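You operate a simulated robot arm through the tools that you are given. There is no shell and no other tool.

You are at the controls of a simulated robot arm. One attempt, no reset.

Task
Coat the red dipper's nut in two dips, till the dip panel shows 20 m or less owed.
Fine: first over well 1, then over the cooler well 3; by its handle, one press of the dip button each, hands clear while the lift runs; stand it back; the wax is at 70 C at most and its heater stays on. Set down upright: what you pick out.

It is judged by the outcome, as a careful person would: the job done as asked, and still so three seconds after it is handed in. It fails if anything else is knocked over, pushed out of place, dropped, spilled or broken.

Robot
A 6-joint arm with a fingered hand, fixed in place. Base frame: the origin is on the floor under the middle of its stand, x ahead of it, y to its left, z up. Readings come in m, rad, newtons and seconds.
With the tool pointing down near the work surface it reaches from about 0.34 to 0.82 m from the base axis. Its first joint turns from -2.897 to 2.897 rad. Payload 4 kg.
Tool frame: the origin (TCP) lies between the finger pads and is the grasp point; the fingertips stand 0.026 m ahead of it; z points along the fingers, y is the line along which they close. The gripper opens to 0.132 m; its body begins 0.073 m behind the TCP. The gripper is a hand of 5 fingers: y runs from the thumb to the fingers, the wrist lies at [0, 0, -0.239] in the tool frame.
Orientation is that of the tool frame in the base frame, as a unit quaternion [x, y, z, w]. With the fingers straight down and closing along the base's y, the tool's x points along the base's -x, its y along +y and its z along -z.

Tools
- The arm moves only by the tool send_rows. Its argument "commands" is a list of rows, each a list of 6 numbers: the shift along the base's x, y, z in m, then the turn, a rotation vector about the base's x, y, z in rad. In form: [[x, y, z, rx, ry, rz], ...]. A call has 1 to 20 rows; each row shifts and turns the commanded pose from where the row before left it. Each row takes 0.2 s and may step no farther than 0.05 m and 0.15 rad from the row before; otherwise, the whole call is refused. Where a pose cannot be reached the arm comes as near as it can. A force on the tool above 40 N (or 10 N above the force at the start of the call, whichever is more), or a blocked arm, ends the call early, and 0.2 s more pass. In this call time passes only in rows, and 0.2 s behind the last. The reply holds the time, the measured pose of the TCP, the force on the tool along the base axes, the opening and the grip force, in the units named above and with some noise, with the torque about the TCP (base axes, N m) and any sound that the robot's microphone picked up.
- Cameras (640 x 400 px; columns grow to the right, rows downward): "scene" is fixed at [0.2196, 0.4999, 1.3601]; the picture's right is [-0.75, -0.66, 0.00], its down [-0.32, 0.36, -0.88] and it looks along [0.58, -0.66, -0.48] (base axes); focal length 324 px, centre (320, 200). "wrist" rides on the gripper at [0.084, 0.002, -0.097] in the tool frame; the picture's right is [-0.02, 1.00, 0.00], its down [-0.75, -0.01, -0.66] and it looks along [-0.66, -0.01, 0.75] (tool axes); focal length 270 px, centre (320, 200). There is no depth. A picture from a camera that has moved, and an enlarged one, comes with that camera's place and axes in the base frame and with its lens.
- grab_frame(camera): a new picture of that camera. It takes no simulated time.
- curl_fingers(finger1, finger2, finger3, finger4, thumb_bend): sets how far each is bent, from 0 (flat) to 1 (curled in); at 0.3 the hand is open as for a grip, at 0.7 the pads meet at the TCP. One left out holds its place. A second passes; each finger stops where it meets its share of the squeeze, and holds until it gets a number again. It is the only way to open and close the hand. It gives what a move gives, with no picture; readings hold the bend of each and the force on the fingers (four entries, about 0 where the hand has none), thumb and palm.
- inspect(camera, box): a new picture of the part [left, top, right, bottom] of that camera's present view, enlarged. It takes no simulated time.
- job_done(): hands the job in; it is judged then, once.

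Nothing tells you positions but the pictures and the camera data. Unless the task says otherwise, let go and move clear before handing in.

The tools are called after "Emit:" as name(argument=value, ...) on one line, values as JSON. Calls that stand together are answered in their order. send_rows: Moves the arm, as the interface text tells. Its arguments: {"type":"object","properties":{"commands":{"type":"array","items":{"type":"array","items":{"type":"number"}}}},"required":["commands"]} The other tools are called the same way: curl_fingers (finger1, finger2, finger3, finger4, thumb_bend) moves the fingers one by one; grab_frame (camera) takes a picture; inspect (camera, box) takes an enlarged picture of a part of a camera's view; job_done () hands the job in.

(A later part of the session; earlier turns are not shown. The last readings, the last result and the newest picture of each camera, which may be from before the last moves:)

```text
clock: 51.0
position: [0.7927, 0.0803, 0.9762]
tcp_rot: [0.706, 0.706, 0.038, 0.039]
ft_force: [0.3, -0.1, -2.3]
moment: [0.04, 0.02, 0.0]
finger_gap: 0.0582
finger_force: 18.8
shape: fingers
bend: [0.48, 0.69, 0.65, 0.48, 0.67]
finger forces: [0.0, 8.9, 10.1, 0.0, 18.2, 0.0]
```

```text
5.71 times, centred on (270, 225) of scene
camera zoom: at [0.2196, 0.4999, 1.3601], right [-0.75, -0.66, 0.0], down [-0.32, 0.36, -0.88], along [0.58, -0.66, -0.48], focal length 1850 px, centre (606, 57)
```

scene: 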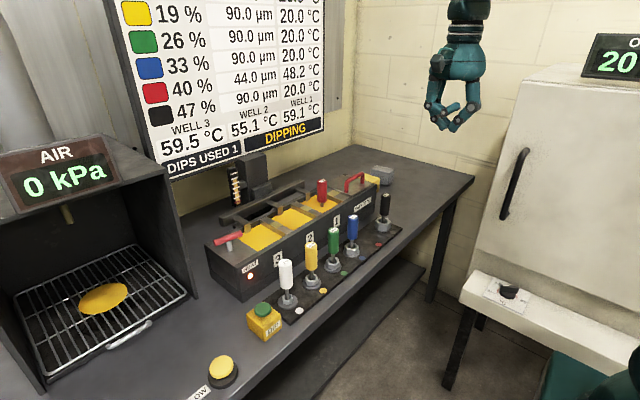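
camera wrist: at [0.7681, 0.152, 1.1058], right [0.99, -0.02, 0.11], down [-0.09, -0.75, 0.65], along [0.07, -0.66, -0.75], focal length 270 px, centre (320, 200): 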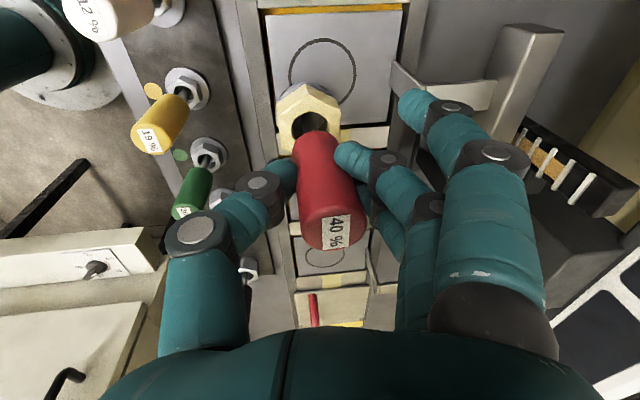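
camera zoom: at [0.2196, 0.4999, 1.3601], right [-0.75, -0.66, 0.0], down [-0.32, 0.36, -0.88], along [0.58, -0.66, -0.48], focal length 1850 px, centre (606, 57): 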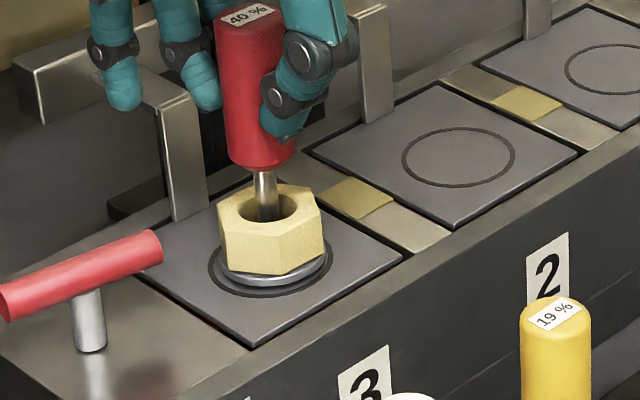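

Emit:
send_rows(commands=[[0, 0, -0.001, 0, 0, 0], [0, 0, -0.001, 0, 0, 0]])

Emit:
inspect(camera="scene", box=[225, 190, 315, 260])

```text
clock: 51.6
position: [0.7932, 0.0799, 0.9748]
tcp_rot: [0.705, 0.707, 0.038, 0.039]
ft_force: [-0.6, 1.0, 0.6]
moment: [-0.01, 0.05, -0.02]
finger_gap: 0.0579
finger_force: 18.7
shape: fingers
bend: [0.48, 0.69, 0.65, 0.48, 0.67]
finger forces: [0.0, 9.2, 10.3, 0.0, 19.2, 0.0]
```

```text
5.71 times, centred on (270, 225) of scene
camera zoom: at [0.2196, 0.4999, 1.3601], right [-0.75, -0.66, 0.0], down [-0.32, 0.36, -0.88], along [0.58, -0.66, -0.48], focal length 1850 px, centre (606, 57)
```

zoom: 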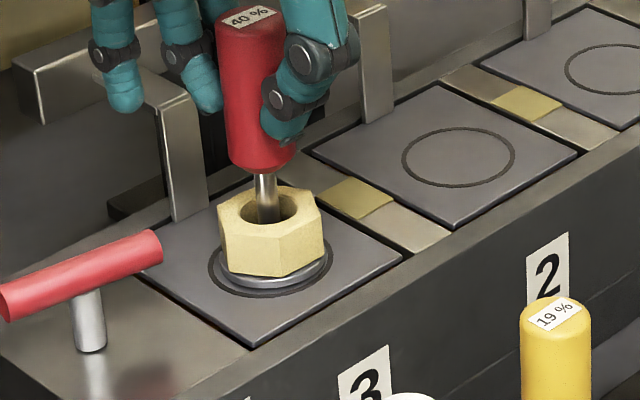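

Contact: the plate is carrying the dipper's weight, with force from -2.5 up to +0.6 N. I'll release in stages.

Emit:
curl_fingers(finger2=0.6, finger3=0.6, thumb_bend=0.6)

Emit:
curl_fingers(finger2=0.48, finger3=0.48, thumb_bend=0.45)

Emit:
grab_frame(camera="wrist")

Emit:
inspect(camera="scene", box=[215, 150, 325, 260])

```text
clock: 52.6
position: [0.7937, 0.0798, 0.9745]
tcp_rot: [0.705, 0.707, 0.039, 0.038]
ft_force: [-0.3, -0.7, -0.1]
moment: [0.05, -0.01, -0.01]
finger_gap: 0.0627
finger_force: 0.0
shape: fingers
bend: [0.48, 0.6, 0.6, 0.48, 0.6]
finger forces: [0.0, 0.1, 0.0, 0.0, 0.0, 0.0]
```

```text
clock: 53.6
position: [0.7926, 0.0815, 0.9753]
tcp_rot: [0.705, 0.707, 0.039, 0.039]
ft_force: [0.1, -0.4, 0.6]
moment: [-0.01, 0.0, -0.03]
finger_gap: 0.0858
finger_force: 0.0
shape: fingers
bend: [0.48, 0.48, 0.48, 0.48, 0.45]
finger forces: [0.0, 0.0, 0.1, 0.1, 0.1, 0.1]
```

```text
taken
camera wrist: at [0.7839, 0.1653, 1.072], right [0.99, -0.02, 0.11], down [-0.09, -0.75, 0.65], along [0.07, -0.66, -0.75], focal length 270 px, centre (320, 200)
```

wrist: 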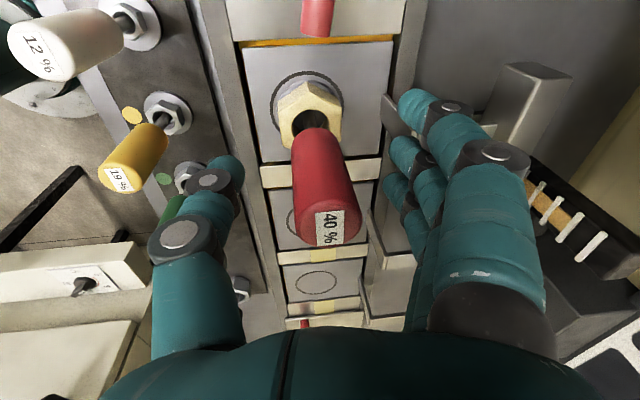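

```text
3.64 times, centred on (270, 205) of scene
camera zoom: at [0.2196, 0.4999, 1.3601], right [-0.75, -0.66, 0.0], down [-0.32, 0.36, -0.88], along [0.58, -0.66, -0.48], focal length 1177 px, centre (502, 182)
```

zoom: 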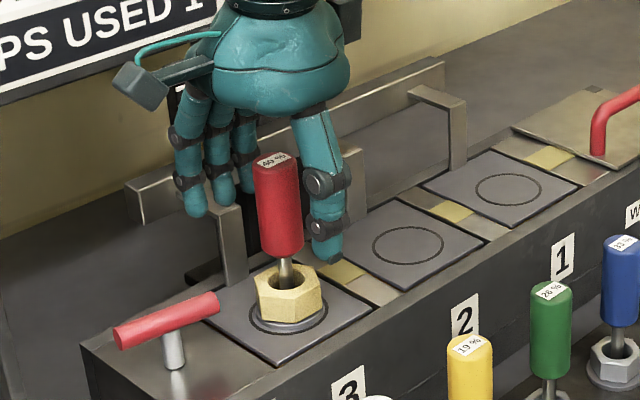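

The dipper is upright on well 3's circle. I'll retreat upward the same way as before.

Emit:
send_rows(commands=[[0, 0, 0.015, 0, 0, 0], [-0.002, 0, 0.015, 0, 0, 0], [-0.003, 0, 0.015, 0, 0, 0]])

Emit:
curl_fingers(finger1=0.3, finger2=0.3, finger3=0.3, finger4=0.3, thumb_bend=0.4)

Emit:
send_rows(commands=[[-0.005, 0, 0.015, 0, 0, 0], [-0.008, 0, 0.015, 0, 0, 0], [-0.01, 0, 0.018, 0, 0, 0]])

Emit:
grab_frame(camera="wrist")

Emit:
inspect(camera="scene", box=[200, 100, 330, 260])

```text
clock: 54.4
position: [0.788, 0.0803, 1.0197]
tcp_rot: [0.705, 0.707, 0.039, 0.038]
ft_force: [-0.5, -0.1, 0.5]
moment: [0.03, 0.0, 0.05]
finger_gap: 0.0861
finger_force: 0.1
shape: fingers
bend: [0.48, 0.48, 0.48, 0.48, 0.45]
finger forces: [0.0, 0.0, 0.0, 0.0, 0.1, 0.0]
```

```text
clock: 55.4
position: [0.7875, 0.0811, 1.0191]
tcp_rot: [0.706, 0.707, 0.038, 0.039]
ft_force: [0.7, 0.0, 0.3]
moment: [-0.04, -0.02, 0.01]
finger_gap: 0.1225
finger_force: 0.0
shape: fingers
bend: [0.3, 0.3, 0.3, 0.3, 0.4]
finger forces: [0.1, 0.0, 0.0, 0.0, 0.1, 0.0]
```

```text
clock: 56.2
position: [0.7646, 0.0819, 1.0679]
tcp_rot: [0.705, 0.707, 0.038, 0.039]
ft_force: [-0.3, 0.2, -0.2]
moment: [0.02, 0.03, 0.02]
finger_gap: 0.1224
finger_force: 0.0
shape: fingers
bend: [0.3, 0.3, 0.3, 0.3, 0.4]
finger forces: [0.1, 0.0, 0.1, 0.0, 0.0, 0.0]
```

```text
taken
camera wrist: at [0.7548, 0.1671, 1.165], right [0.99, -0.02, 0.11], down [-0.09, -0.75, 0.65], along [0.07, -0.66, -0.75], focal length 270 px, centre (320, 200)
```

wrist: 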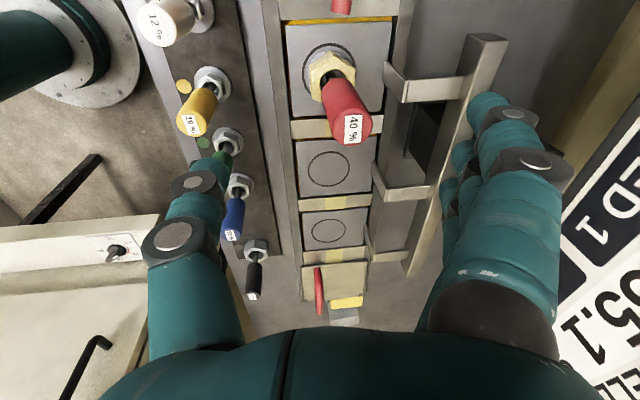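

```text
2.50 times, centred on (265, 180) of scene
camera zoom: at [0.2196, 0.4999, 1.3601], right [-0.75, -0.66, 0.0], down [-0.32, 0.36, -0.88], along [0.58, -0.66, -0.48], focal length 809 px, centre (458, 250)
```

zoom: 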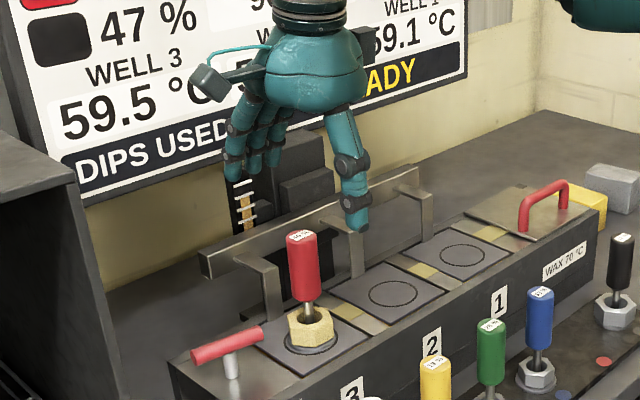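

The hand is clear. I'll go back to the DIP button with the tool vertical and shape the same pinch as before.

Emit:
send_rows(commands=[[-0.03, 0.02, 0.015, 0, 0.037, 0], [-0.03, 0.03, 0, 0, 0.037, 0], [-0.03, 0.035, -0.015, 0, 0.036, 0], [-0.03, 0.035, -0.02, 0, 0, 0], [-0.003, 0.0075, -0.02, 0, 0, 0]])

Emit:
curl_fingers(finger1=1.0, finger4=1.0)

Emit:
curl_fingers(finger2=0.72, finger3=0.72, thumb_bend=0.68)

Emit:
grab_frame(camera="wrist")

Emit:
grab_frame(camera="scene")

```text
refused: row 4 steps farther than a row can; nothing moved
```

```text
clock: 57.2
position: [0.7638, 0.0824, 1.0668]
tcp_rot: [0.706, 0.706, 0.039, 0.04]
ft_force: [-0.2, -0.3, -0.1]
moment: [0.02, 0.0, 0.01]
finger_gap: 0.0582
finger_force: 0.1
shape: fingers
bend: [1.0, 0.3, 0.3, 1.0, 0.4]
finger forces: [0.0, 0.0, 0.0, 0.0, 0.0, 0.0]
```

```text
clock: 58.2
position: [0.7641, 0.081, 1.0675]
tcp_rot: [0.705, 0.707, 0.039, 0.039]
ft_force: [-0.6, 0.5, -0.4]
moment: [0.02, -0.01, 0.04]
finger_gap: 0.0451
finger_force: 0.0
shape: fingers
bend: [1.0, 0.72, 0.72, 1.0, 0.68]
finger forces: [0.1, 0.0, 0.0, 0.1, 0.0, 0.0]
```

```text
taken
camera wrist: at [0.7549, 0.1669, 1.1653], right [0.99, -0.02, 0.11], down [-0.09, -0.75, 0.65], along [0.07, -0.66, -0.75], focal length 270 px, centre (320, 200)
```

wrist: 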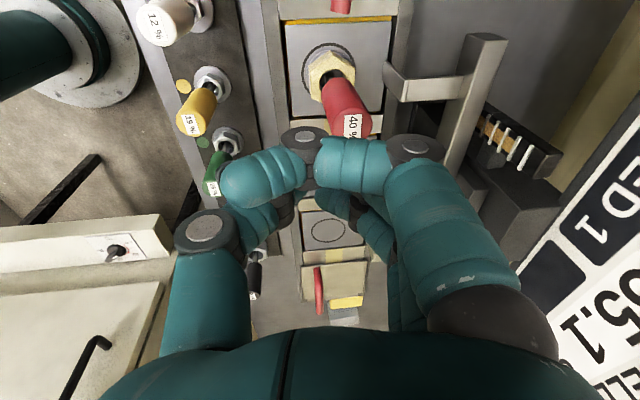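

```text
taken
```

scene: 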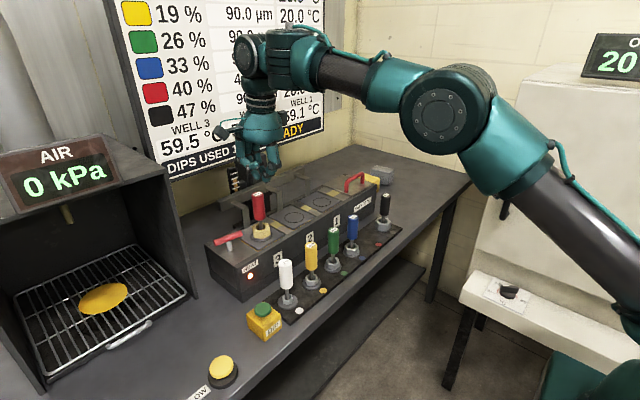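

The move was refused for one over-long row, and the fingers curled in place above the dipper without touching it. I'll resend with shorter steps, rising first.

Emit:
send_rows(commands=[[-0.01, 0, 0.02, 0, 0, 0], [-0.025, 0.018, 0.005, 0, 0.037, 0], [-0.025, 0.028, 0, 0, 0.037, 0], [-0.025, 0.03, -0.015, 0, 0.036, 0], [-0.025, 0.03, -0.02, 0, 0, 0], [-0.012, 0.0225, -0.03, 0, 0, 0]])

Emit:
grab_frame(camera="wrist")

Emit:
grab_frame(camera="scene")

```text
clock: 59.6
position: [0.6405, 0.2122, 1.0265]
tcp_rot: [0.708, 0.707, 0.001, 0.001]
ft_force: [0.1, -0.4, 0.6]
moment: [0.02, 0.0, 0.02]
finger_gap: 0.045
finger_force: 0.0
shape: fingers
bend: [1.0, 0.72, 0.72, 1.0, 0.68]
finger forces: [0.0, 0.1, 0.0, 0.0, 0.0, 0.0]
```

```text
taken
camera wrist: at [0.6427, 0.2956, 1.1253], right [1.0, -0.02, 0.0], down [-0.02, -0.75, 0.66], along [-0.01, -0.66, -0.75], focal length 270 px, centre (320, 200)
```

wrist: 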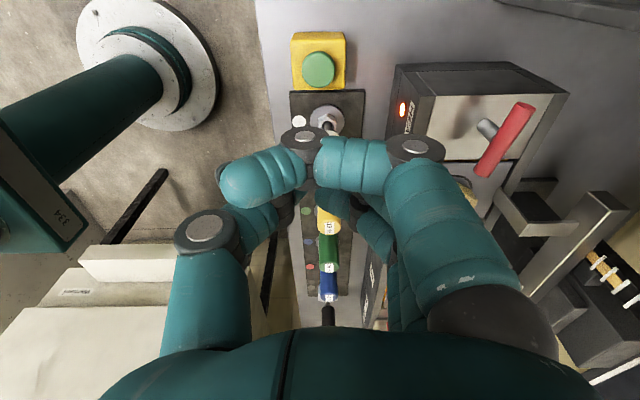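

```text
taken
```

scene: 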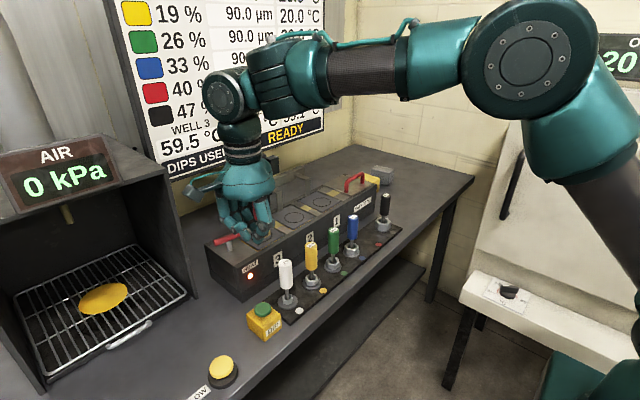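

I'm positioned above the button. I'll lower to just over the cap.

Emit:
send_rows(commands=[[0, -0.0015, -0.045, 0, 0, 0], [0, 0, -0.045, 0, 0, 0], [0, 0, -0.045, 0, 0, 0], [0, 0, -0.032, 0, 0, 0]])

Emit:
inspect(camera="scene", box=[220, 220, 320, 350])

Emit:
inspect(camera="scene", box=[200, 150, 420, 290])

```text
clock: 60.6
position: [0.6411, 0.2084, 0.8593]
tcp_rot: [0.706, 0.708, 0.0, 0.0]
ft_force: [0.0, -0.1, -0.7]
moment: [-0.02, 0.04, 0.04]
finger_gap: 0.0447
finger_force: 0.0
shape: fingers
bend: [1.0, 0.72, 0.72, 1.0, 0.68]
finger forces: [0.1, 0.0, 0.0, 0.0, 0.0, 0.0]
```

```text
3.08 times, centred on (270, 285) of scene
camera zoom: at [0.2196, 0.4999, 1.3601], right [-0.75, -0.66, 0.0], down [-0.32, 0.36, -0.88], along [0.58, -0.66, -0.48], focal length 996 px, centre (474, -62)
```

zoom: 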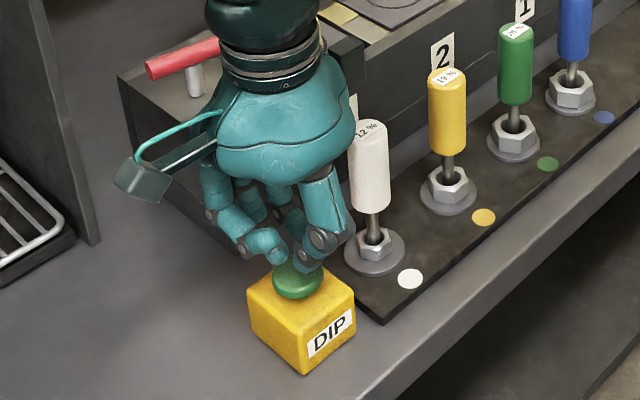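

```text
2.86 times, centred on (310, 220) of scene
camera zoom: at [0.2196, 0.4999, 1.3601], right [-0.75, -0.66, 0.0], down [-0.32, 0.36, -0.88], along [0.58, -0.66, -0.48], focal length 925 px, centre (349, 143)
```

zoom: 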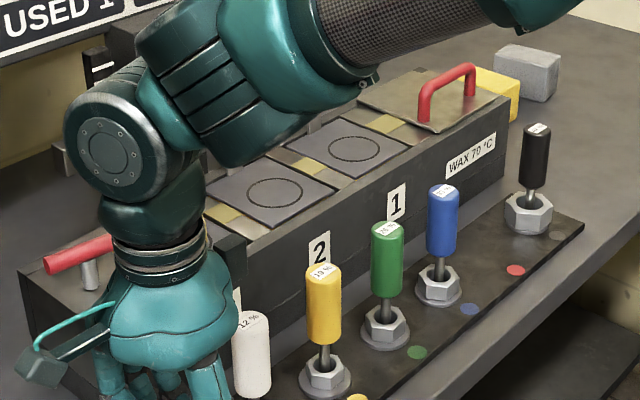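

The same position as the first press. Now the second press.

Emit:
send_rows(commands=[[0, 0, -0.006, 0, 0, 0], [0, 0, -0.006, 0, 0, 0], [0, 0, -0.004, 0, 0, 0]])

Emit:
inspect(camera="scene", box=[100, 0, 360, 180])

```text
clock: 61.4
position: [0.6408, 0.2087, 0.8448]
tcp_rot: [0.706, 0.708, 0.0, 0.0]
ft_force: [-2.0, -0.6, 8.5]
moment: [0.01, 0.2, 0.01]
finger_gap: 0.0447
finger_force: 3.9
shape: fingers
bend: [1.0, 0.72, 0.72, 1.0, 0.68]
finger forces: [0.0, 0.0, 0.0, 0.0, 8.5, 0.1]
heard: click
```

```text
2.22 times, centred on (230, 90) of scene
camera zoom: at [0.2196, 0.4999, 1.3601], right [-0.75, -0.66, 0.0], down [-0.32, 0.36, -0.88], along [0.58, -0.66, -0.48], focal length 719 px, centre (520, 444)
```

zoom: 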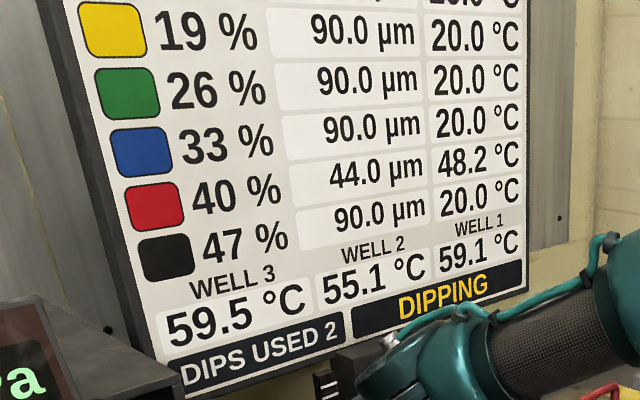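

Click: DIPS USED 2 and DIPPING. I'll raise straight off and back away along the same path as before.

Emit:
send_rows(commands=[[0, 0, 0.03, 0, 0, 0], [0, 0, 0.045, 0, 0, 0], [-0.02, 0, 0.04, 0, 0, 0], [-0.04, 0, 0.02, 0, 0, 0], [-0.04, 0, 0, 0, 0, 0], [-0.0085, -0.0372, 0.021, 0, 0, 0], [-0.0085, -0.0372, 0.021, 0, 0, 0], [-0.0085, -0.0372, 0.021, 0, 0, 0], [-0.0085, -0.0372, 0.021, 0, 0, 0], [-0.0085, -0.0372, 0.021, 0, 0, 0], [-0.0085, -0.0372, 0.021, 0, 0, 0], [-0.0085, -0.0372, 0.021, 0, 0, 0], [-0.0085, -0.0372, 0.021, 0, 0, 0], [-0.0085, -0.0372, 0.021, 0, 0, 0], [-0.0085, -0.0372, 0.021, 0, 0, 0]])

Emit:
inspect(camera="scene", box=[100, 0, 360, 180])

Emit:
inspect(camera="scene", box=[200, 150, 420, 290])

```text
clock: 64.6
position: [0.4601, -0.1633, 1.1881]
tcp_rot: [0.706, 0.708, -0.001, 0.0]
ft_force: [0.7, -0.8, 0.2]
moment: [0.01, 0.01, -0.03]
finger_gap: 0.0446
finger_force: 0.1
shape: fingers
bend: [1.0, 0.72, 0.72, 1.0, 0.68]
finger forces: [0.0, 0.0, 0.0, 0.0, 0.0, 0.0]
```

```text
2.22 times, centred on (230, 90) of scene
camera zoom: at [0.2196, 0.4999, 1.3601], right [-0.75, -0.66, 0.0], down [-0.32, 0.36, -0.88], along [0.58, -0.66, -0.48], focal length 719 px, centre (520, 444)
```

zoom: 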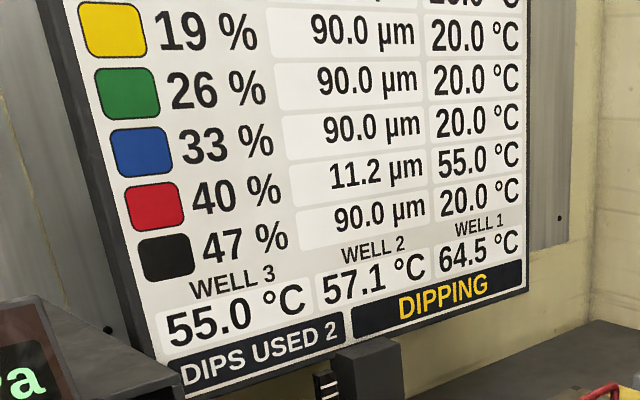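

```text
2.86 times, centred on (310, 220) of scene
camera zoom: at [0.2196, 0.4999, 1.3601], right [-0.75, -0.66, 0.0], down [-0.32, 0.36, -0.88], along [0.58, -0.66, -0.48], focal length 925 px, centre (349, 143)
```

zoom: 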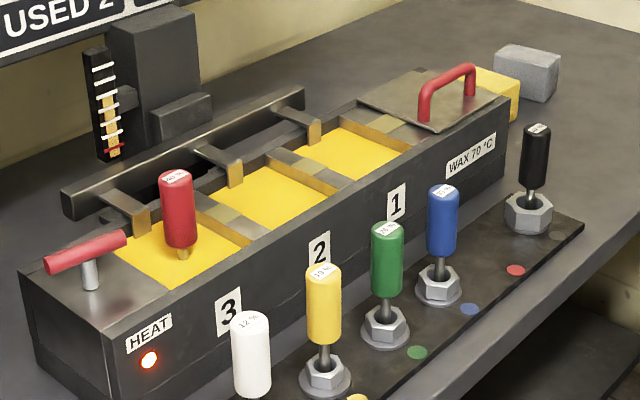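

Red now shows 11.2 µm owed, under 20. I'll wait for the lift to come up, then fetch the dipper.

Emit:
send_rows(commands=[[0, 0, 0, 0, 0, 0], [0, 0, 0, 0, 0, 0], [0, 0, 0, 0, 0, 0], [0, 0, 0, 0, 0, 0], [0, 0, 0, 0, 0, 0], [0, 0, 0, 0, 0, 0], [0, 0, 0, 0, 0, 0], [0, 0, 0, 0, 0, 0], [0, 0, 0, 0, 0, 0], [0, 0, 0, 0, 0, 0]])

Emit:
curl_fingers(finger1=0.3, finger2=0.3, finger3=0.3, finger4=0.3, thumb_bend=0.38)

Emit:
inspect(camera="scene", box=[100, 0, 360, 180])

Emit:
inspect(camera="scene", box=[200, 150, 420, 290])

```text
clock: 66.8
position: [0.4611, -0.1642, 1.189]
tcp_rot: [0.707, 0.708, 0.0, 0.0]
ft_force: [0.4, 0.0, -0.9]
moment: [0.0, 0.0, 0.06]
finger_gap: 0.0449
finger_force: 0.1
shape: fingers
bend: [1.0, 0.72, 0.72, 1.0, 0.68]
finger forces: [0.0, 0.0, 0.0, 0.0, 0.0, 0.0]
```

```text
clock: 67.8
position: [0.4608, -0.1638, 1.1885]
tcp_rot: [0.706, 0.708, 0.0, 0.0]
ft_force: [-0.9, 0.5, 0.0]
moment: [-0.04, -0.02, 0.0]
finger_gap: 0.1254
finger_force: 0.1
shape: fingers
bend: [0.3, 0.3, 0.3, 0.3, 0.38]
finger forces: [0.0, 0.0, 0.0, 0.1, 0.1, 0.0]
```

```text
2.22 times, centred on (230, 90) of scene
camera zoom: at [0.2196, 0.4999, 1.3601], right [-0.75, -0.66, 0.0], down [-0.32, 0.36, -0.88], along [0.58, -0.66, -0.48], focal length 719 px, centre (520, 444)
```

zoom: 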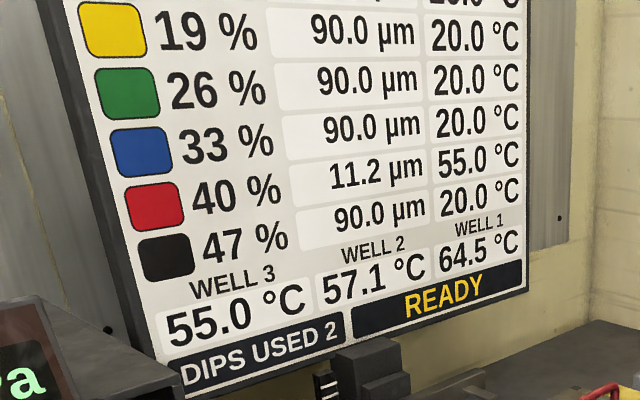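

```text
2.86 times, centred on (310, 220) of scene
camera zoom: at [0.2196, 0.4999, 1.3601], right [-0.75, -0.66, 0.0], down [-0.32, 0.36, -0.88], along [0.58, -0.66, -0.48], focal length 925 px, centre (349, 143)
```

zoom: 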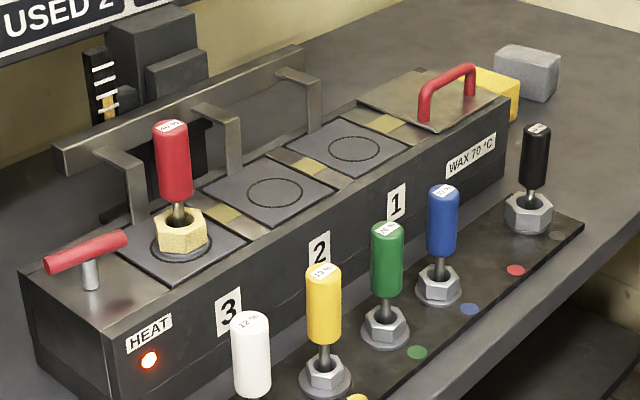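

READY again, and the red dipper stands on well 3's circle. I'll approach it the same way as I left it.

Emit:
send_rows(commands=[[0.0304, 0.0246, -0.012, 0, -0.011, 0], [0.0304, 0.0246, -0.012, 0, -0.011, 0], [0.0304, 0.0246, -0.012, 0, -0.011, 0], [0.0304, 0.0246, -0.012, 0, -0.011, 0], [0.0304, 0.0246, -0.012, 0, -0.011, 0], [0.0304, 0.0246, -0.012, 0, -0.011, 0], [0.0304, 0.0246, -0.012, 0, -0.011, 0], [0.0304, 0.0246, -0.012, 0, -0.011, 0], [0.0304, 0.0246, -0.012, 0, -0.011, 0], [0.0304, 0.0246, -0.012, 0, -0.011, 0]])

Emit:
grab_frame(camera="wrist")

Emit:
inspect(camera="scene", box=[200, 100, 330, 260])

```text
clock: 70.0
position: [0.7614, 0.0809, 1.0707]
tcp_rot: [0.706, 0.706, 0.04, 0.039]
ft_force: [-0.3, -0.2, 0.2]
moment: [0.05, -0.02, 0.01]
finger_gap: 0.1256
finger_force: 0.0
shape: fingers
bend: [0.3, 0.3, 0.3, 0.3, 0.38]
finger forces: [0.1, 0.1, 0.0, 0.1, 0.0, 0.0]
```

```text
taken
camera wrist: at [0.7518, 0.1661, 1.1676], right [0.99, -0.02, 0.11], down [-0.09, -0.75, 0.65], along [0.07, -0.66, -0.75], focal length 270 px, centre (320, 200)
```

wrist: 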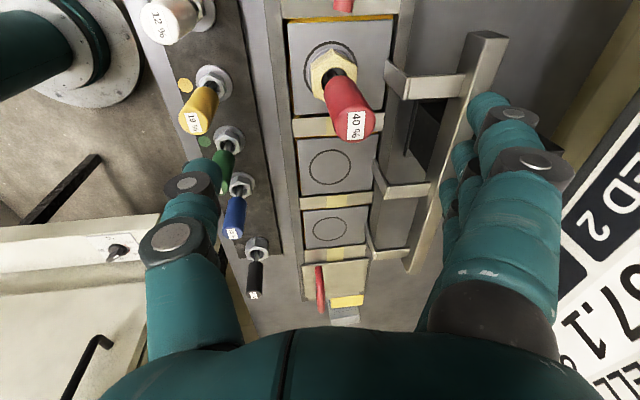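

```text
2.50 times, centred on (265, 180) of scene
camera zoom: at [0.2196, 0.4999, 1.3601], right [-0.75, -0.66, 0.0], down [-0.32, 0.36, -0.88], along [0.58, -0.66, -0.48], focal length 809 px, centre (458, 250)
```

zoom: 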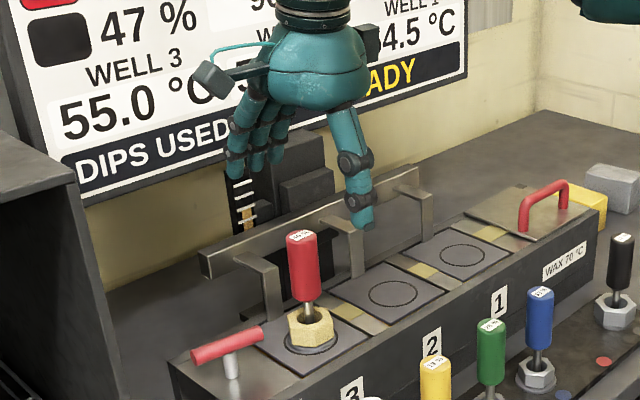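

The handle top is at about (0.794, 0.082). I'll descend around it.

Emit:
send_rows(commands=[[0.008, 0, -0.017, 0, 0, 0], [0.008, 0, -0.017, 0, 0, 0], [0.007, 0.0, -0.016, 0, 0, 0]])

Emit:
grab_frame(camera="wrist")

Emit:
inspect(camera="scene", box=[215, 140, 325, 260])

```text
clock: 70.8
position: [0.7859, 0.081, 1.0195]
tcp_rot: [0.706, 0.706, 0.039, 0.039]
ft_force: [-0.2, -0.4, 0.0]
moment: [-0.02, 0.0, 0.01]
finger_gap: 0.1254
finger_force: 0.1
shape: fingers
bend: [0.3, 0.3, 0.3, 0.3, 0.38]
finger forces: [0.0, 0.0, 0.0, 0.1, 0.0, 0.0]
```

```text
taken
camera wrist: at [0.7759, 0.1662, 1.1177], right [0.99, -0.02, 0.11], down [-0.09, -0.75, 0.65], along [0.07, -0.66, -0.75], focal length 270 px, centre (320, 200)
```

wrist: 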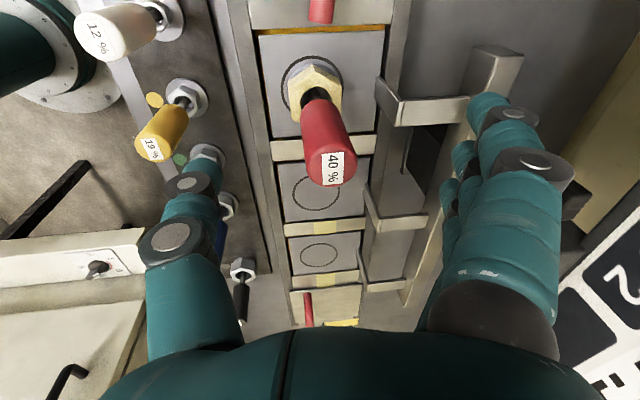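

```text
3.33 times, centred on (270, 200) of scene
camera zoom: at [0.2196, 0.4999, 1.3601], right [-0.75, -0.66, 0.0], down [-0.32, 0.36, -0.88], along [0.58, -0.66, -0.48], focal length 1079 px, centre (487, 200)
```

zoom: 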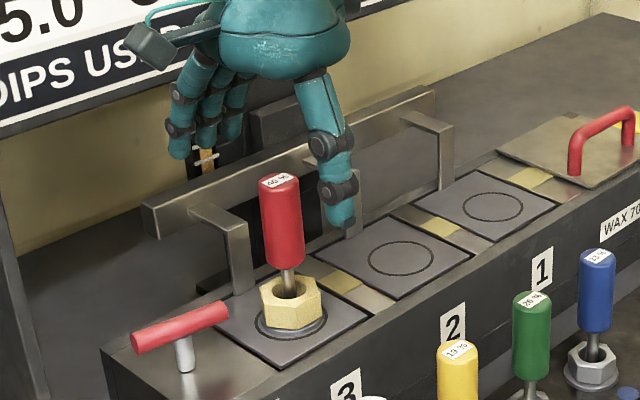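

Everything is clear. I'll lower to grip height and pre-close.

Emit:
send_rows(commands=[[0.003, 0, -0.015, 0, 0, 0], [0.003, 0, -0.015, 0, 0, 0], [0.002, 0, -0.0145, 0, 0, 0]])

Emit:
curl_fingers(finger1=0.48, finger2=0.56, finger3=0.56, finger4=0.48, thumb_bend=0.55)

Emit:
grab_frame(camera="wrist")

Emit:
inspect(camera="scene", box=[215, 150, 325, 260])

```text
clock: 71.6
position: [0.7919, 0.0805, 0.9742]
tcp_rot: [0.706, 0.706, 0.039, 0.039]
ft_force: [0.4, 1.0, 0.5]
moment: [0.02, 0.0, -0.02]
finger_gap: 0.1258
finger_force: 0.0
shape: fingers
bend: [0.3, 0.3, 0.3, 0.3, 0.38]
finger forces: [0.0, 0.1, 0.1, 0.0, 0.0, 0.1]
```

```text
clock: 72.6
position: [0.7927, 0.0808, 0.9745]
tcp_rot: [0.706, 0.706, 0.039, 0.039]
ft_force: [-0.2, -1.4, -0.9]
moment: [-0.04, -0.03, 0.02]
finger_gap: 0.071
finger_force: 0.0
shape: fingers
bend: [0.48, 0.56, 0.56, 0.48, 0.55]
finger forces: [0.0, 0.0, 0.0, 0.0, 0.0, 0.0]
```

```text
taken
camera wrist: at [0.7834, 0.1666, 1.0726], right [0.99, -0.02, 0.11], down [-0.09, -0.75, 0.65], along [0.07, -0.66, -0.75], focal length 270 px, centre (320, 200)
```

wrist: 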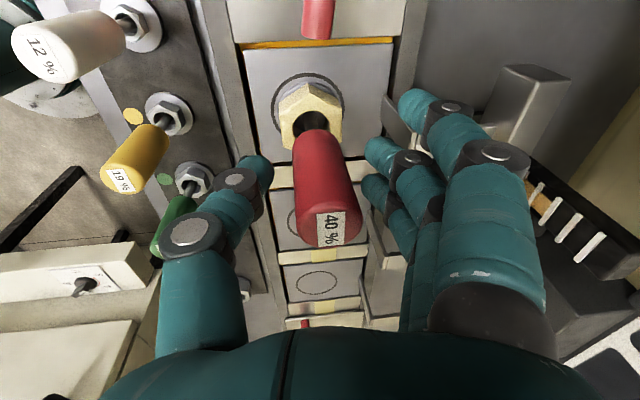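

```text
3.64 times, centred on (270, 205) of scene
camera zoom: at [0.2196, 0.4999, 1.3601], right [-0.75, -0.66, 0.0], down [-0.32, 0.36, -0.88], along [0.58, -0.66, -0.48], focal length 1177 px, centre (502, 182)
```

zoom: 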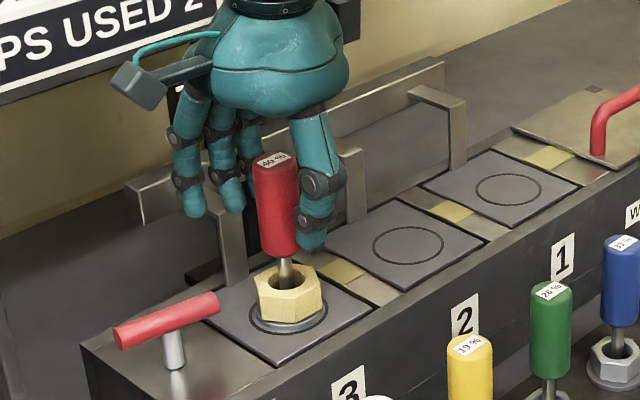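

The handle is centred between fingers and thumb. I'll close the grip.

Emit:
curl_fingers(finger2=0.78, finger3=0.78, thumb_bend=0.78)

Emit:
send_rows(commands=[[-0.001, 0, 0.008, 0, 0, 0], [-0.004, 0, 0.012, 0, 0, 0], [-0.006, 0, 0.012, 0, 0, 0]])

Emit:
grab_frame(camera="wrist")

Emit:
inspect(camera="scene", box=[215, 150, 325, 260])

```text
clock: 73.6
position: [0.7927, 0.082, 0.9758]
tcp_rot: [0.706, 0.706, 0.039, 0.039]
ft_force: [0.3, -0.7, 0.5]
moment: [0.0, 0.0, -0.01]
finger_gap: 0.0584
finger_force: 17.8
shape: fingers
bend: [0.48, 0.68, 0.65, 0.48, 0.67]
finger forces: [0.0, 8.6, 10.1, 0.1, 18.4, 0.0]
```

```text
clock: 74.4
position: [0.7821, 0.0831, 1.0066]
tcp_rot: [0.705, 0.707, 0.039, 0.039]
ft_force: [0.1, -0.5, -2.5]
moment: [0.04, 0.04, 0.01]
finger_gap: 0.0581
finger_force: 18.5
shape: fingers
bend: [0.48, 0.68, 0.65, 0.48, 0.67]
finger forces: [0.0, 8.8, 10.1, 0.0, 18.4, 0.0]
```

```text
taken
camera wrist: at [0.773, 0.1674, 1.1051], right [0.99, -0.02, 0.11], down [-0.09, -0.75, 0.65], along [0.07, -0.66, -0.75], focal length 270 px, centre (320, 200)
```

wrist: 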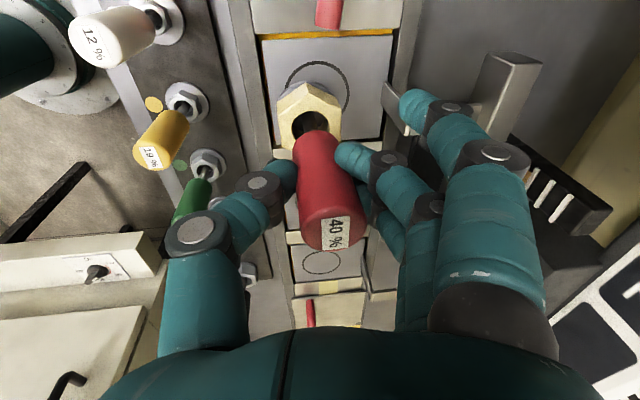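

```text
3.64 times, centred on (270, 205) of scene
camera zoom: at [0.2196, 0.4999, 1.3601], right [-0.75, -0.66, 0.0], down [-0.32, 0.36, -0.88], along [0.58, -0.66, -0.48], focal length 1177 px, centre (502, 182)
```

zoom: 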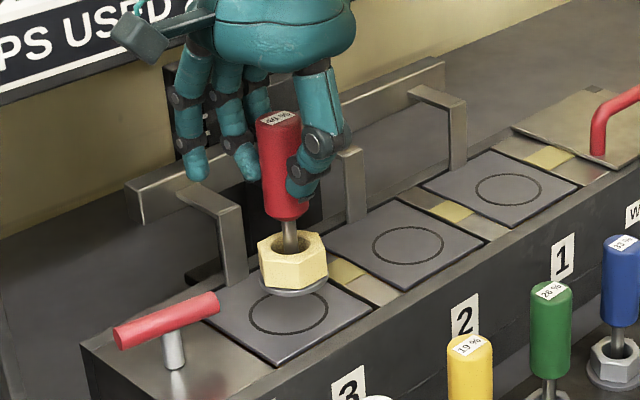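

It's held by the handle and lifted. I'll carry it up and across to above its place in the rack, beside the red dot.

Emit:
send_rows(commands=[[-0.015, -0.005, 0.02, 0, 0, 0], [-0.015, -0.02, 0.02, 0, 0, 0], [-0.015, -0.03, 0.02, 0, 0, 0], [-0.0147, -0.039, 0, 0, 0, 0], [-0.0147, -0.039, 0, 0, 0, 0], [-0.0147, -0.039, 0, 0, 0, 0], [-0.0147, -0.039, 0, 0, 0, 0], [-0.0147, -0.039, 0, 0, 0, 0], [-0.0147, -0.039, 0, 0, 0, 0]])

Emit:
grab_frame(camera="wrist")

Emit:
inspect(camera="scene", box=[300, 110, 440, 270])

```text
clock: 76.4
position: [0.6469, -0.2107, 1.0678]
tcp_rot: [0.706, 0.706, 0.04, 0.039]
ft_force: [1.1, 1.1, -2.4]
moment: [0.0, 0.02, -0.01]
finger_gap: 0.058
finger_force: 19.5
shape: fingers
bend: [0.48, 0.68, 0.64, 0.48, 0.67]
finger forces: [0.1, 9.0, 10.1, 0.0, 18.1, 0.1]
```

```text
taken
camera wrist: at [0.6382, -0.1248, 1.1652], right [0.99, -0.02, 0.11], down [-0.09, -0.75, 0.65], along [0.07, -0.66, -0.75], focal length 270 px, centre (320, 200)
```

wrist: 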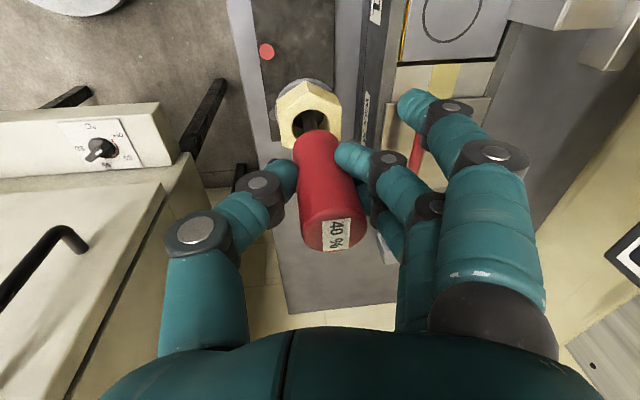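

```text
2.50 times, centred on (370, 190) of scene
camera zoom: at [0.2196, 0.4999, 1.3601], right [-0.75, -0.66, 0.0], down [-0.32, 0.36, -0.88], along [0.58, -0.66, -0.48], focal length 809 px, centre (195, 225)
```

zoom: 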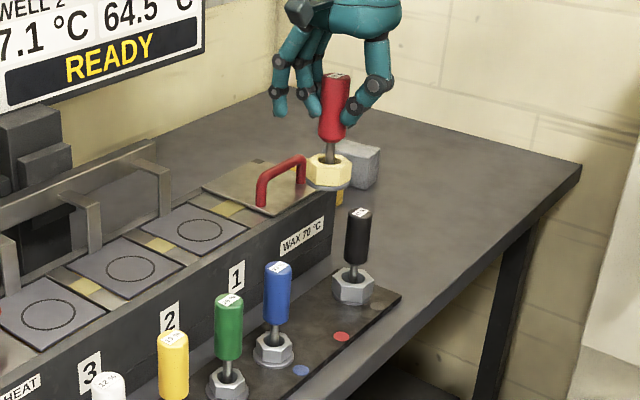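

The nut is directly above its original spot by the scene camera. I'll lower toward the rack and check the alignment near the bottom.

Emit:
send_rows(commands=[[0, 0, -0.035, 0, 0, 0], [0, 0, -0.035, 0, 0, 0], [0, 0, -0.035, 0, 0, 0], [0, 0, -0.035, 0, 0, 0]])

Emit:
grab_frame(camera="wrist")

Emit:
inspect(camera="scene", box=[320, 150, 420, 260])

```text
clock: 77.4
position: [0.649, -0.2111, 0.9265]
tcp_rot: [0.706, 0.706, 0.039, 0.039]
ft_force: [0.2, 0.4, -3.3]
moment: [0.03, 0.0, -0.02]
finger_gap: 0.0579
finger_force: 18.6
shape: fingers
bend: [0.48, 0.68, 0.64, 0.48, 0.67]
finger forces: [0.0, 9.0, 10.4, 0.1, 18.0, 0.1]
```

```text
taken
camera wrist: at [0.6393, -0.1258, 1.0232], right [0.99, -0.02, 0.11], down [-0.09, -0.75, 0.65], along [0.07, -0.66, -0.75], focal length 270 px, centre (320, 200)
```

wrist: 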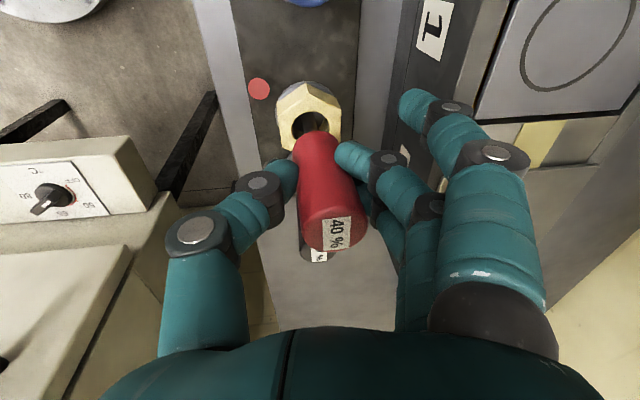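

```text
3.64 times, centred on (370, 205) of scene
camera zoom: at [0.2196, 0.4999, 1.3601], right [-0.75, -0.66, 0.0], down [-0.32, 0.36, -0.88], along [0.58, -0.66, -0.48], focal length 1177 px, centre (138, 182)
```

zoom: 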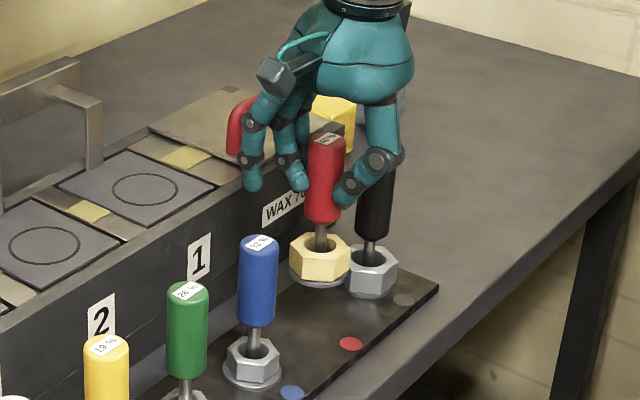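

Tracking straight down with the neighbours clear. I'll lower further to about 1.5 cm above.

Emit:
send_rows(commands=[[0, 0, -0.018, 0, 0, 0], [0, 0, -0.017, 0, 0, 0]])

Emit:
inspect(camera="wrist", box=[200, 40, 440, 190])

Emit:
inspect(camera="scene", box=[330, 180, 410, 260])

```text
clock: 78.0
position: [0.6495, -0.2097, 0.8917]
tcp_rot: [0.706, 0.706, 0.039, 0.039]
ft_force: [0.3, -0.2, -2.8]
moment: [0.01, 0.01, 0.01]
finger_gap: 0.0578
finger_force: 19.4
shape: fingers
bend: [0.48, 0.68, 0.64, 0.48, 0.67]
finger forces: [0.1, 9.0, 10.4, 0.0, 18.1, 0.1]
```

```text
2.67 times, centred on (320, 115) of wrist
camera zoom: at [0.6394, -0.1234, 0.9889], right [0.99, -0.02, 0.11], down [-0.09, -0.75, 0.65], along [0.07, -0.66, -0.75], focal length 721 px, centre (320, 427)
```

zoom: 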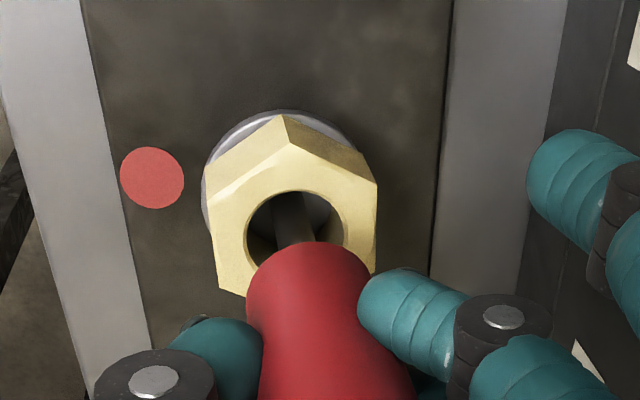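

```text
5.00 times, centred on (370, 220) of scene
camera zoom: at [0.2196, 0.4999, 1.3601], right [-0.75, -0.66, 0.0], down [-0.32, 0.36, -0.88], along [0.58, -0.66, -0.48], focal length 1618 px, centre (70, 100)
```

zoom: 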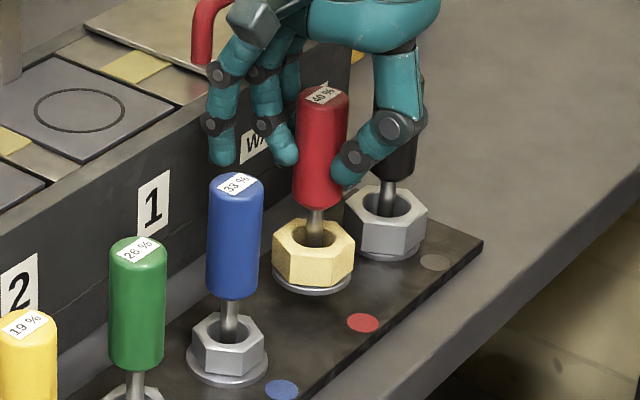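

The alignment matches the original spot within about 1–2 mm. I'll lower the rest gently.

Emit:
send_rows(commands=[[0, 0, -0.006, 0, 0, 0], [0, 0, -0.004, 0, 0, 0], [0, 0, -0.001, 0, 0, 0]])

Emit:
inspect(camera="scene", box=[330, 180, 410, 260])

```text
clock: 78.8
position: [0.6486, -0.2072, 0.881]
tcp_rot: [0.706, 0.706, 0.04, 0.038]
ft_force: [0.6, -0.5, -2.6]
moment: [0.03, 0.01, 0.02]
finger_gap: 0.0575
finger_force: 18.9
shape: fingers
bend: [0.48, 0.68, 0.64, 0.48, 0.67]
finger forces: [0.1, 9.0, 10.3, 0.0, 18.0, 0.1]
```

```text
5.00 times, centred on (370, 220) of scene
camera zoom: at [0.2196, 0.4999, 1.3601], right [-0.75, -0.66, 0.0], down [-0.32, 0.36, -0.88], along [0.58, -0.66, -0.48], focal length 1618 px, centre (70, 100)
```

zoom: 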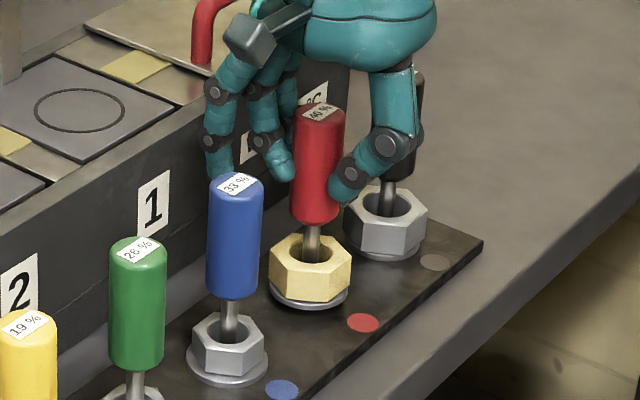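

Emit:
send_rows(commands=[[0, 0, -0.0015, 0, 0, 0], [0, 0, -0.0015, 0, 0, 0]])

Emit:
inspect(camera="scene", box=[330, 180, 410, 260])

```text
clock: 79.4
position: [0.6495, -0.2081, 0.8777]
tcp_rot: [0.705, 0.707, 0.039, 0.039]
ft_force: [0.4, 0.3, -3.3]
moment: [0.01, 0.01, 0.05]
finger_gap: 0.0579
finger_force: 18.4
shape: fingers
bend: [0.48, 0.68, 0.64, 0.48, 0.67]
finger forces: [0.0, 8.9, 10.3, 0.0, 18.0, 0.0]
```

```text
5.00 times, centred on (370, 220) of scene
camera zoom: at [0.2196, 0.4999, 1.3601], right [-0.75, -0.66, 0.0], down [-0.32, 0.36, -0.88], along [0.58, -0.66, -0.48], focal length 1618 px, centre (70, 100)
```

zoom: 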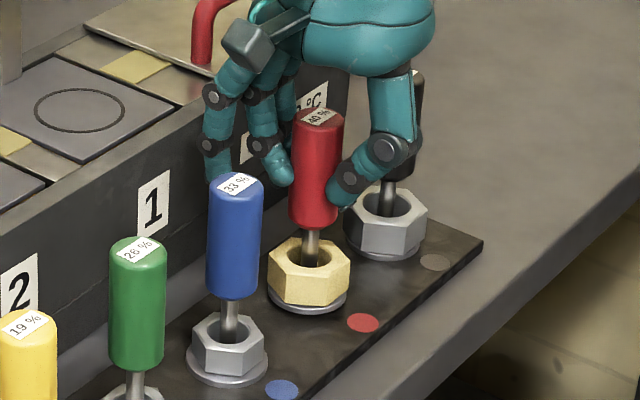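

Almost there, with the washer about 1–2 mm above the rack. I'll continue in 1 mm steps.

Emit:
send_rows(commands=[[0, 0, -0.001, 0, 0, 0], [0, 0, -0.001, 0, 0, 0]])

Emit:
inspect(camera="scene", box=[330, 180, 410, 260])

```text
clock: 80.0
position: [0.649, -0.2075, 0.8765]
tcp_rot: [0.705, 0.707, 0.039, 0.038]
ft_force: [-0.8, 0.9, -3.4]
moment: [-0.01, -0.02, 0.0]
finger_gap: 0.058
finger_force: 18.9
shape: fingers
bend: [0.48, 0.68, 0.64, 0.48, 0.67]
finger forces: [0.0, 8.8, 10.4, 0.1, 18.1, 0.1]
```

```text
5.00 times, centred on (370, 220) of scene
camera zoom: at [0.2196, 0.4999, 1.3601], right [-0.75, -0.66, 0.0], down [-0.32, 0.36, -0.88], along [0.58, -0.66, -0.48], focal length 1618 px, centre (70, 100)
```

zoom: 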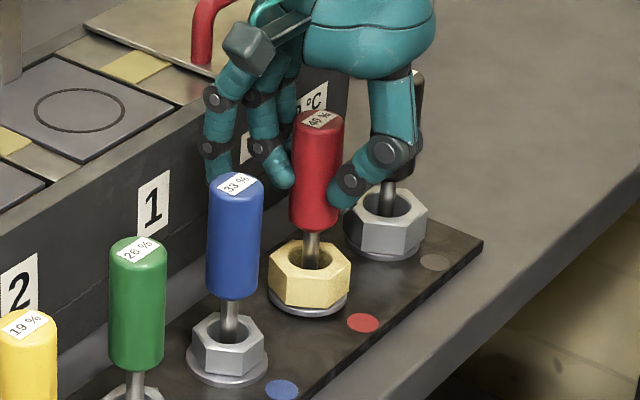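

Emit:
send_rows(commands=[[0, 0, -0.001, 0, 0, 0], [0, 0, -0.001, 0, 0, 0]])

Emit:
inspect(camera="scene", box=[330, 180, 410, 260])

```text
clock: 80.6
position: [0.6483, -0.2076, 0.8745]
tcp_rot: [0.706, 0.706, 0.038, 0.039]
ft_force: [0.8, 0.3, -1.7]
moment: [0.01, 0.0, -0.02]
finger_gap: 0.0578
finger_force: 18.7
shape: fingers
bend: [0.48, 0.68, 0.64, 0.48, 0.67]
finger forces: [0.1, 9.1, 10.2, 0.1, 18.4, 0.0]
```

```text
5.00 times, centred on (370, 220) of scene
camera zoom: at [0.2196, 0.4999, 1.3601], right [-0.75, -0.66, 0.0], down [-0.32, 0.36, -0.88], along [0.58, -0.66, -0.48], focal length 1618 px, centre (70, 100)
```

zoom: 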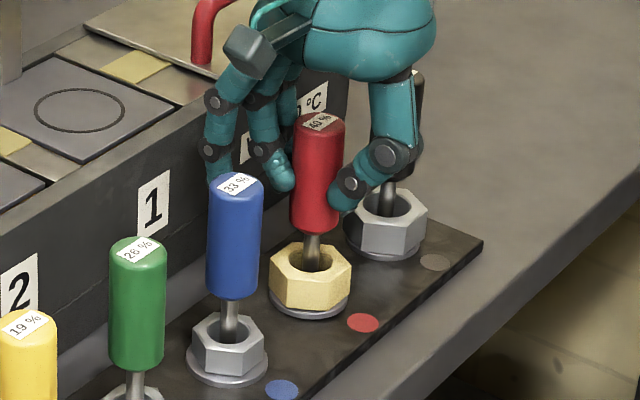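

The force is starting to ease, which is first contact. I'll take one more millimetre to seat it.

Emit:
send_rows(commands=[[0, 0, -0.001, 0, 0, 0]])

Emit:
inspect(camera="scene", box=[330, 180, 410, 260])

```text
clock: 81.0
position: [0.6487, -0.2077, 0.8744]
tcp_rot: [0.706, 0.707, 0.039, 0.039]
ft_force: [-2.6, 0.9, 6.1]
moment: [-0.01, -0.01, 0.01]
finger_gap: 0.0576
finger_force: 20.6
shape: fingers
bend: [0.48, 0.69, 0.65, 0.48, 0.67]
finger forces: [0.0, 9.7, 10.2, 0.0, 21.0, 0.0]
```

```text
5.00 times, centred on (370, 220) of scene
camera zoom: at [0.2196, 0.4999, 1.3601], right [-0.75, -0.66, 0.0], down [-0.32, 0.36, -0.88], along [0.58, -0.66, -0.48], focal length 1618 px, centre (70, 100)
```

zoom: 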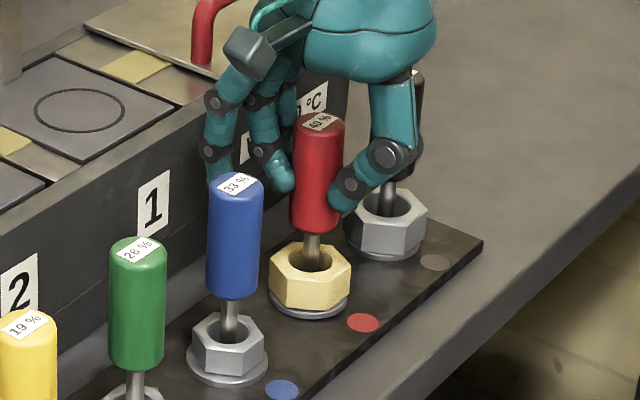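

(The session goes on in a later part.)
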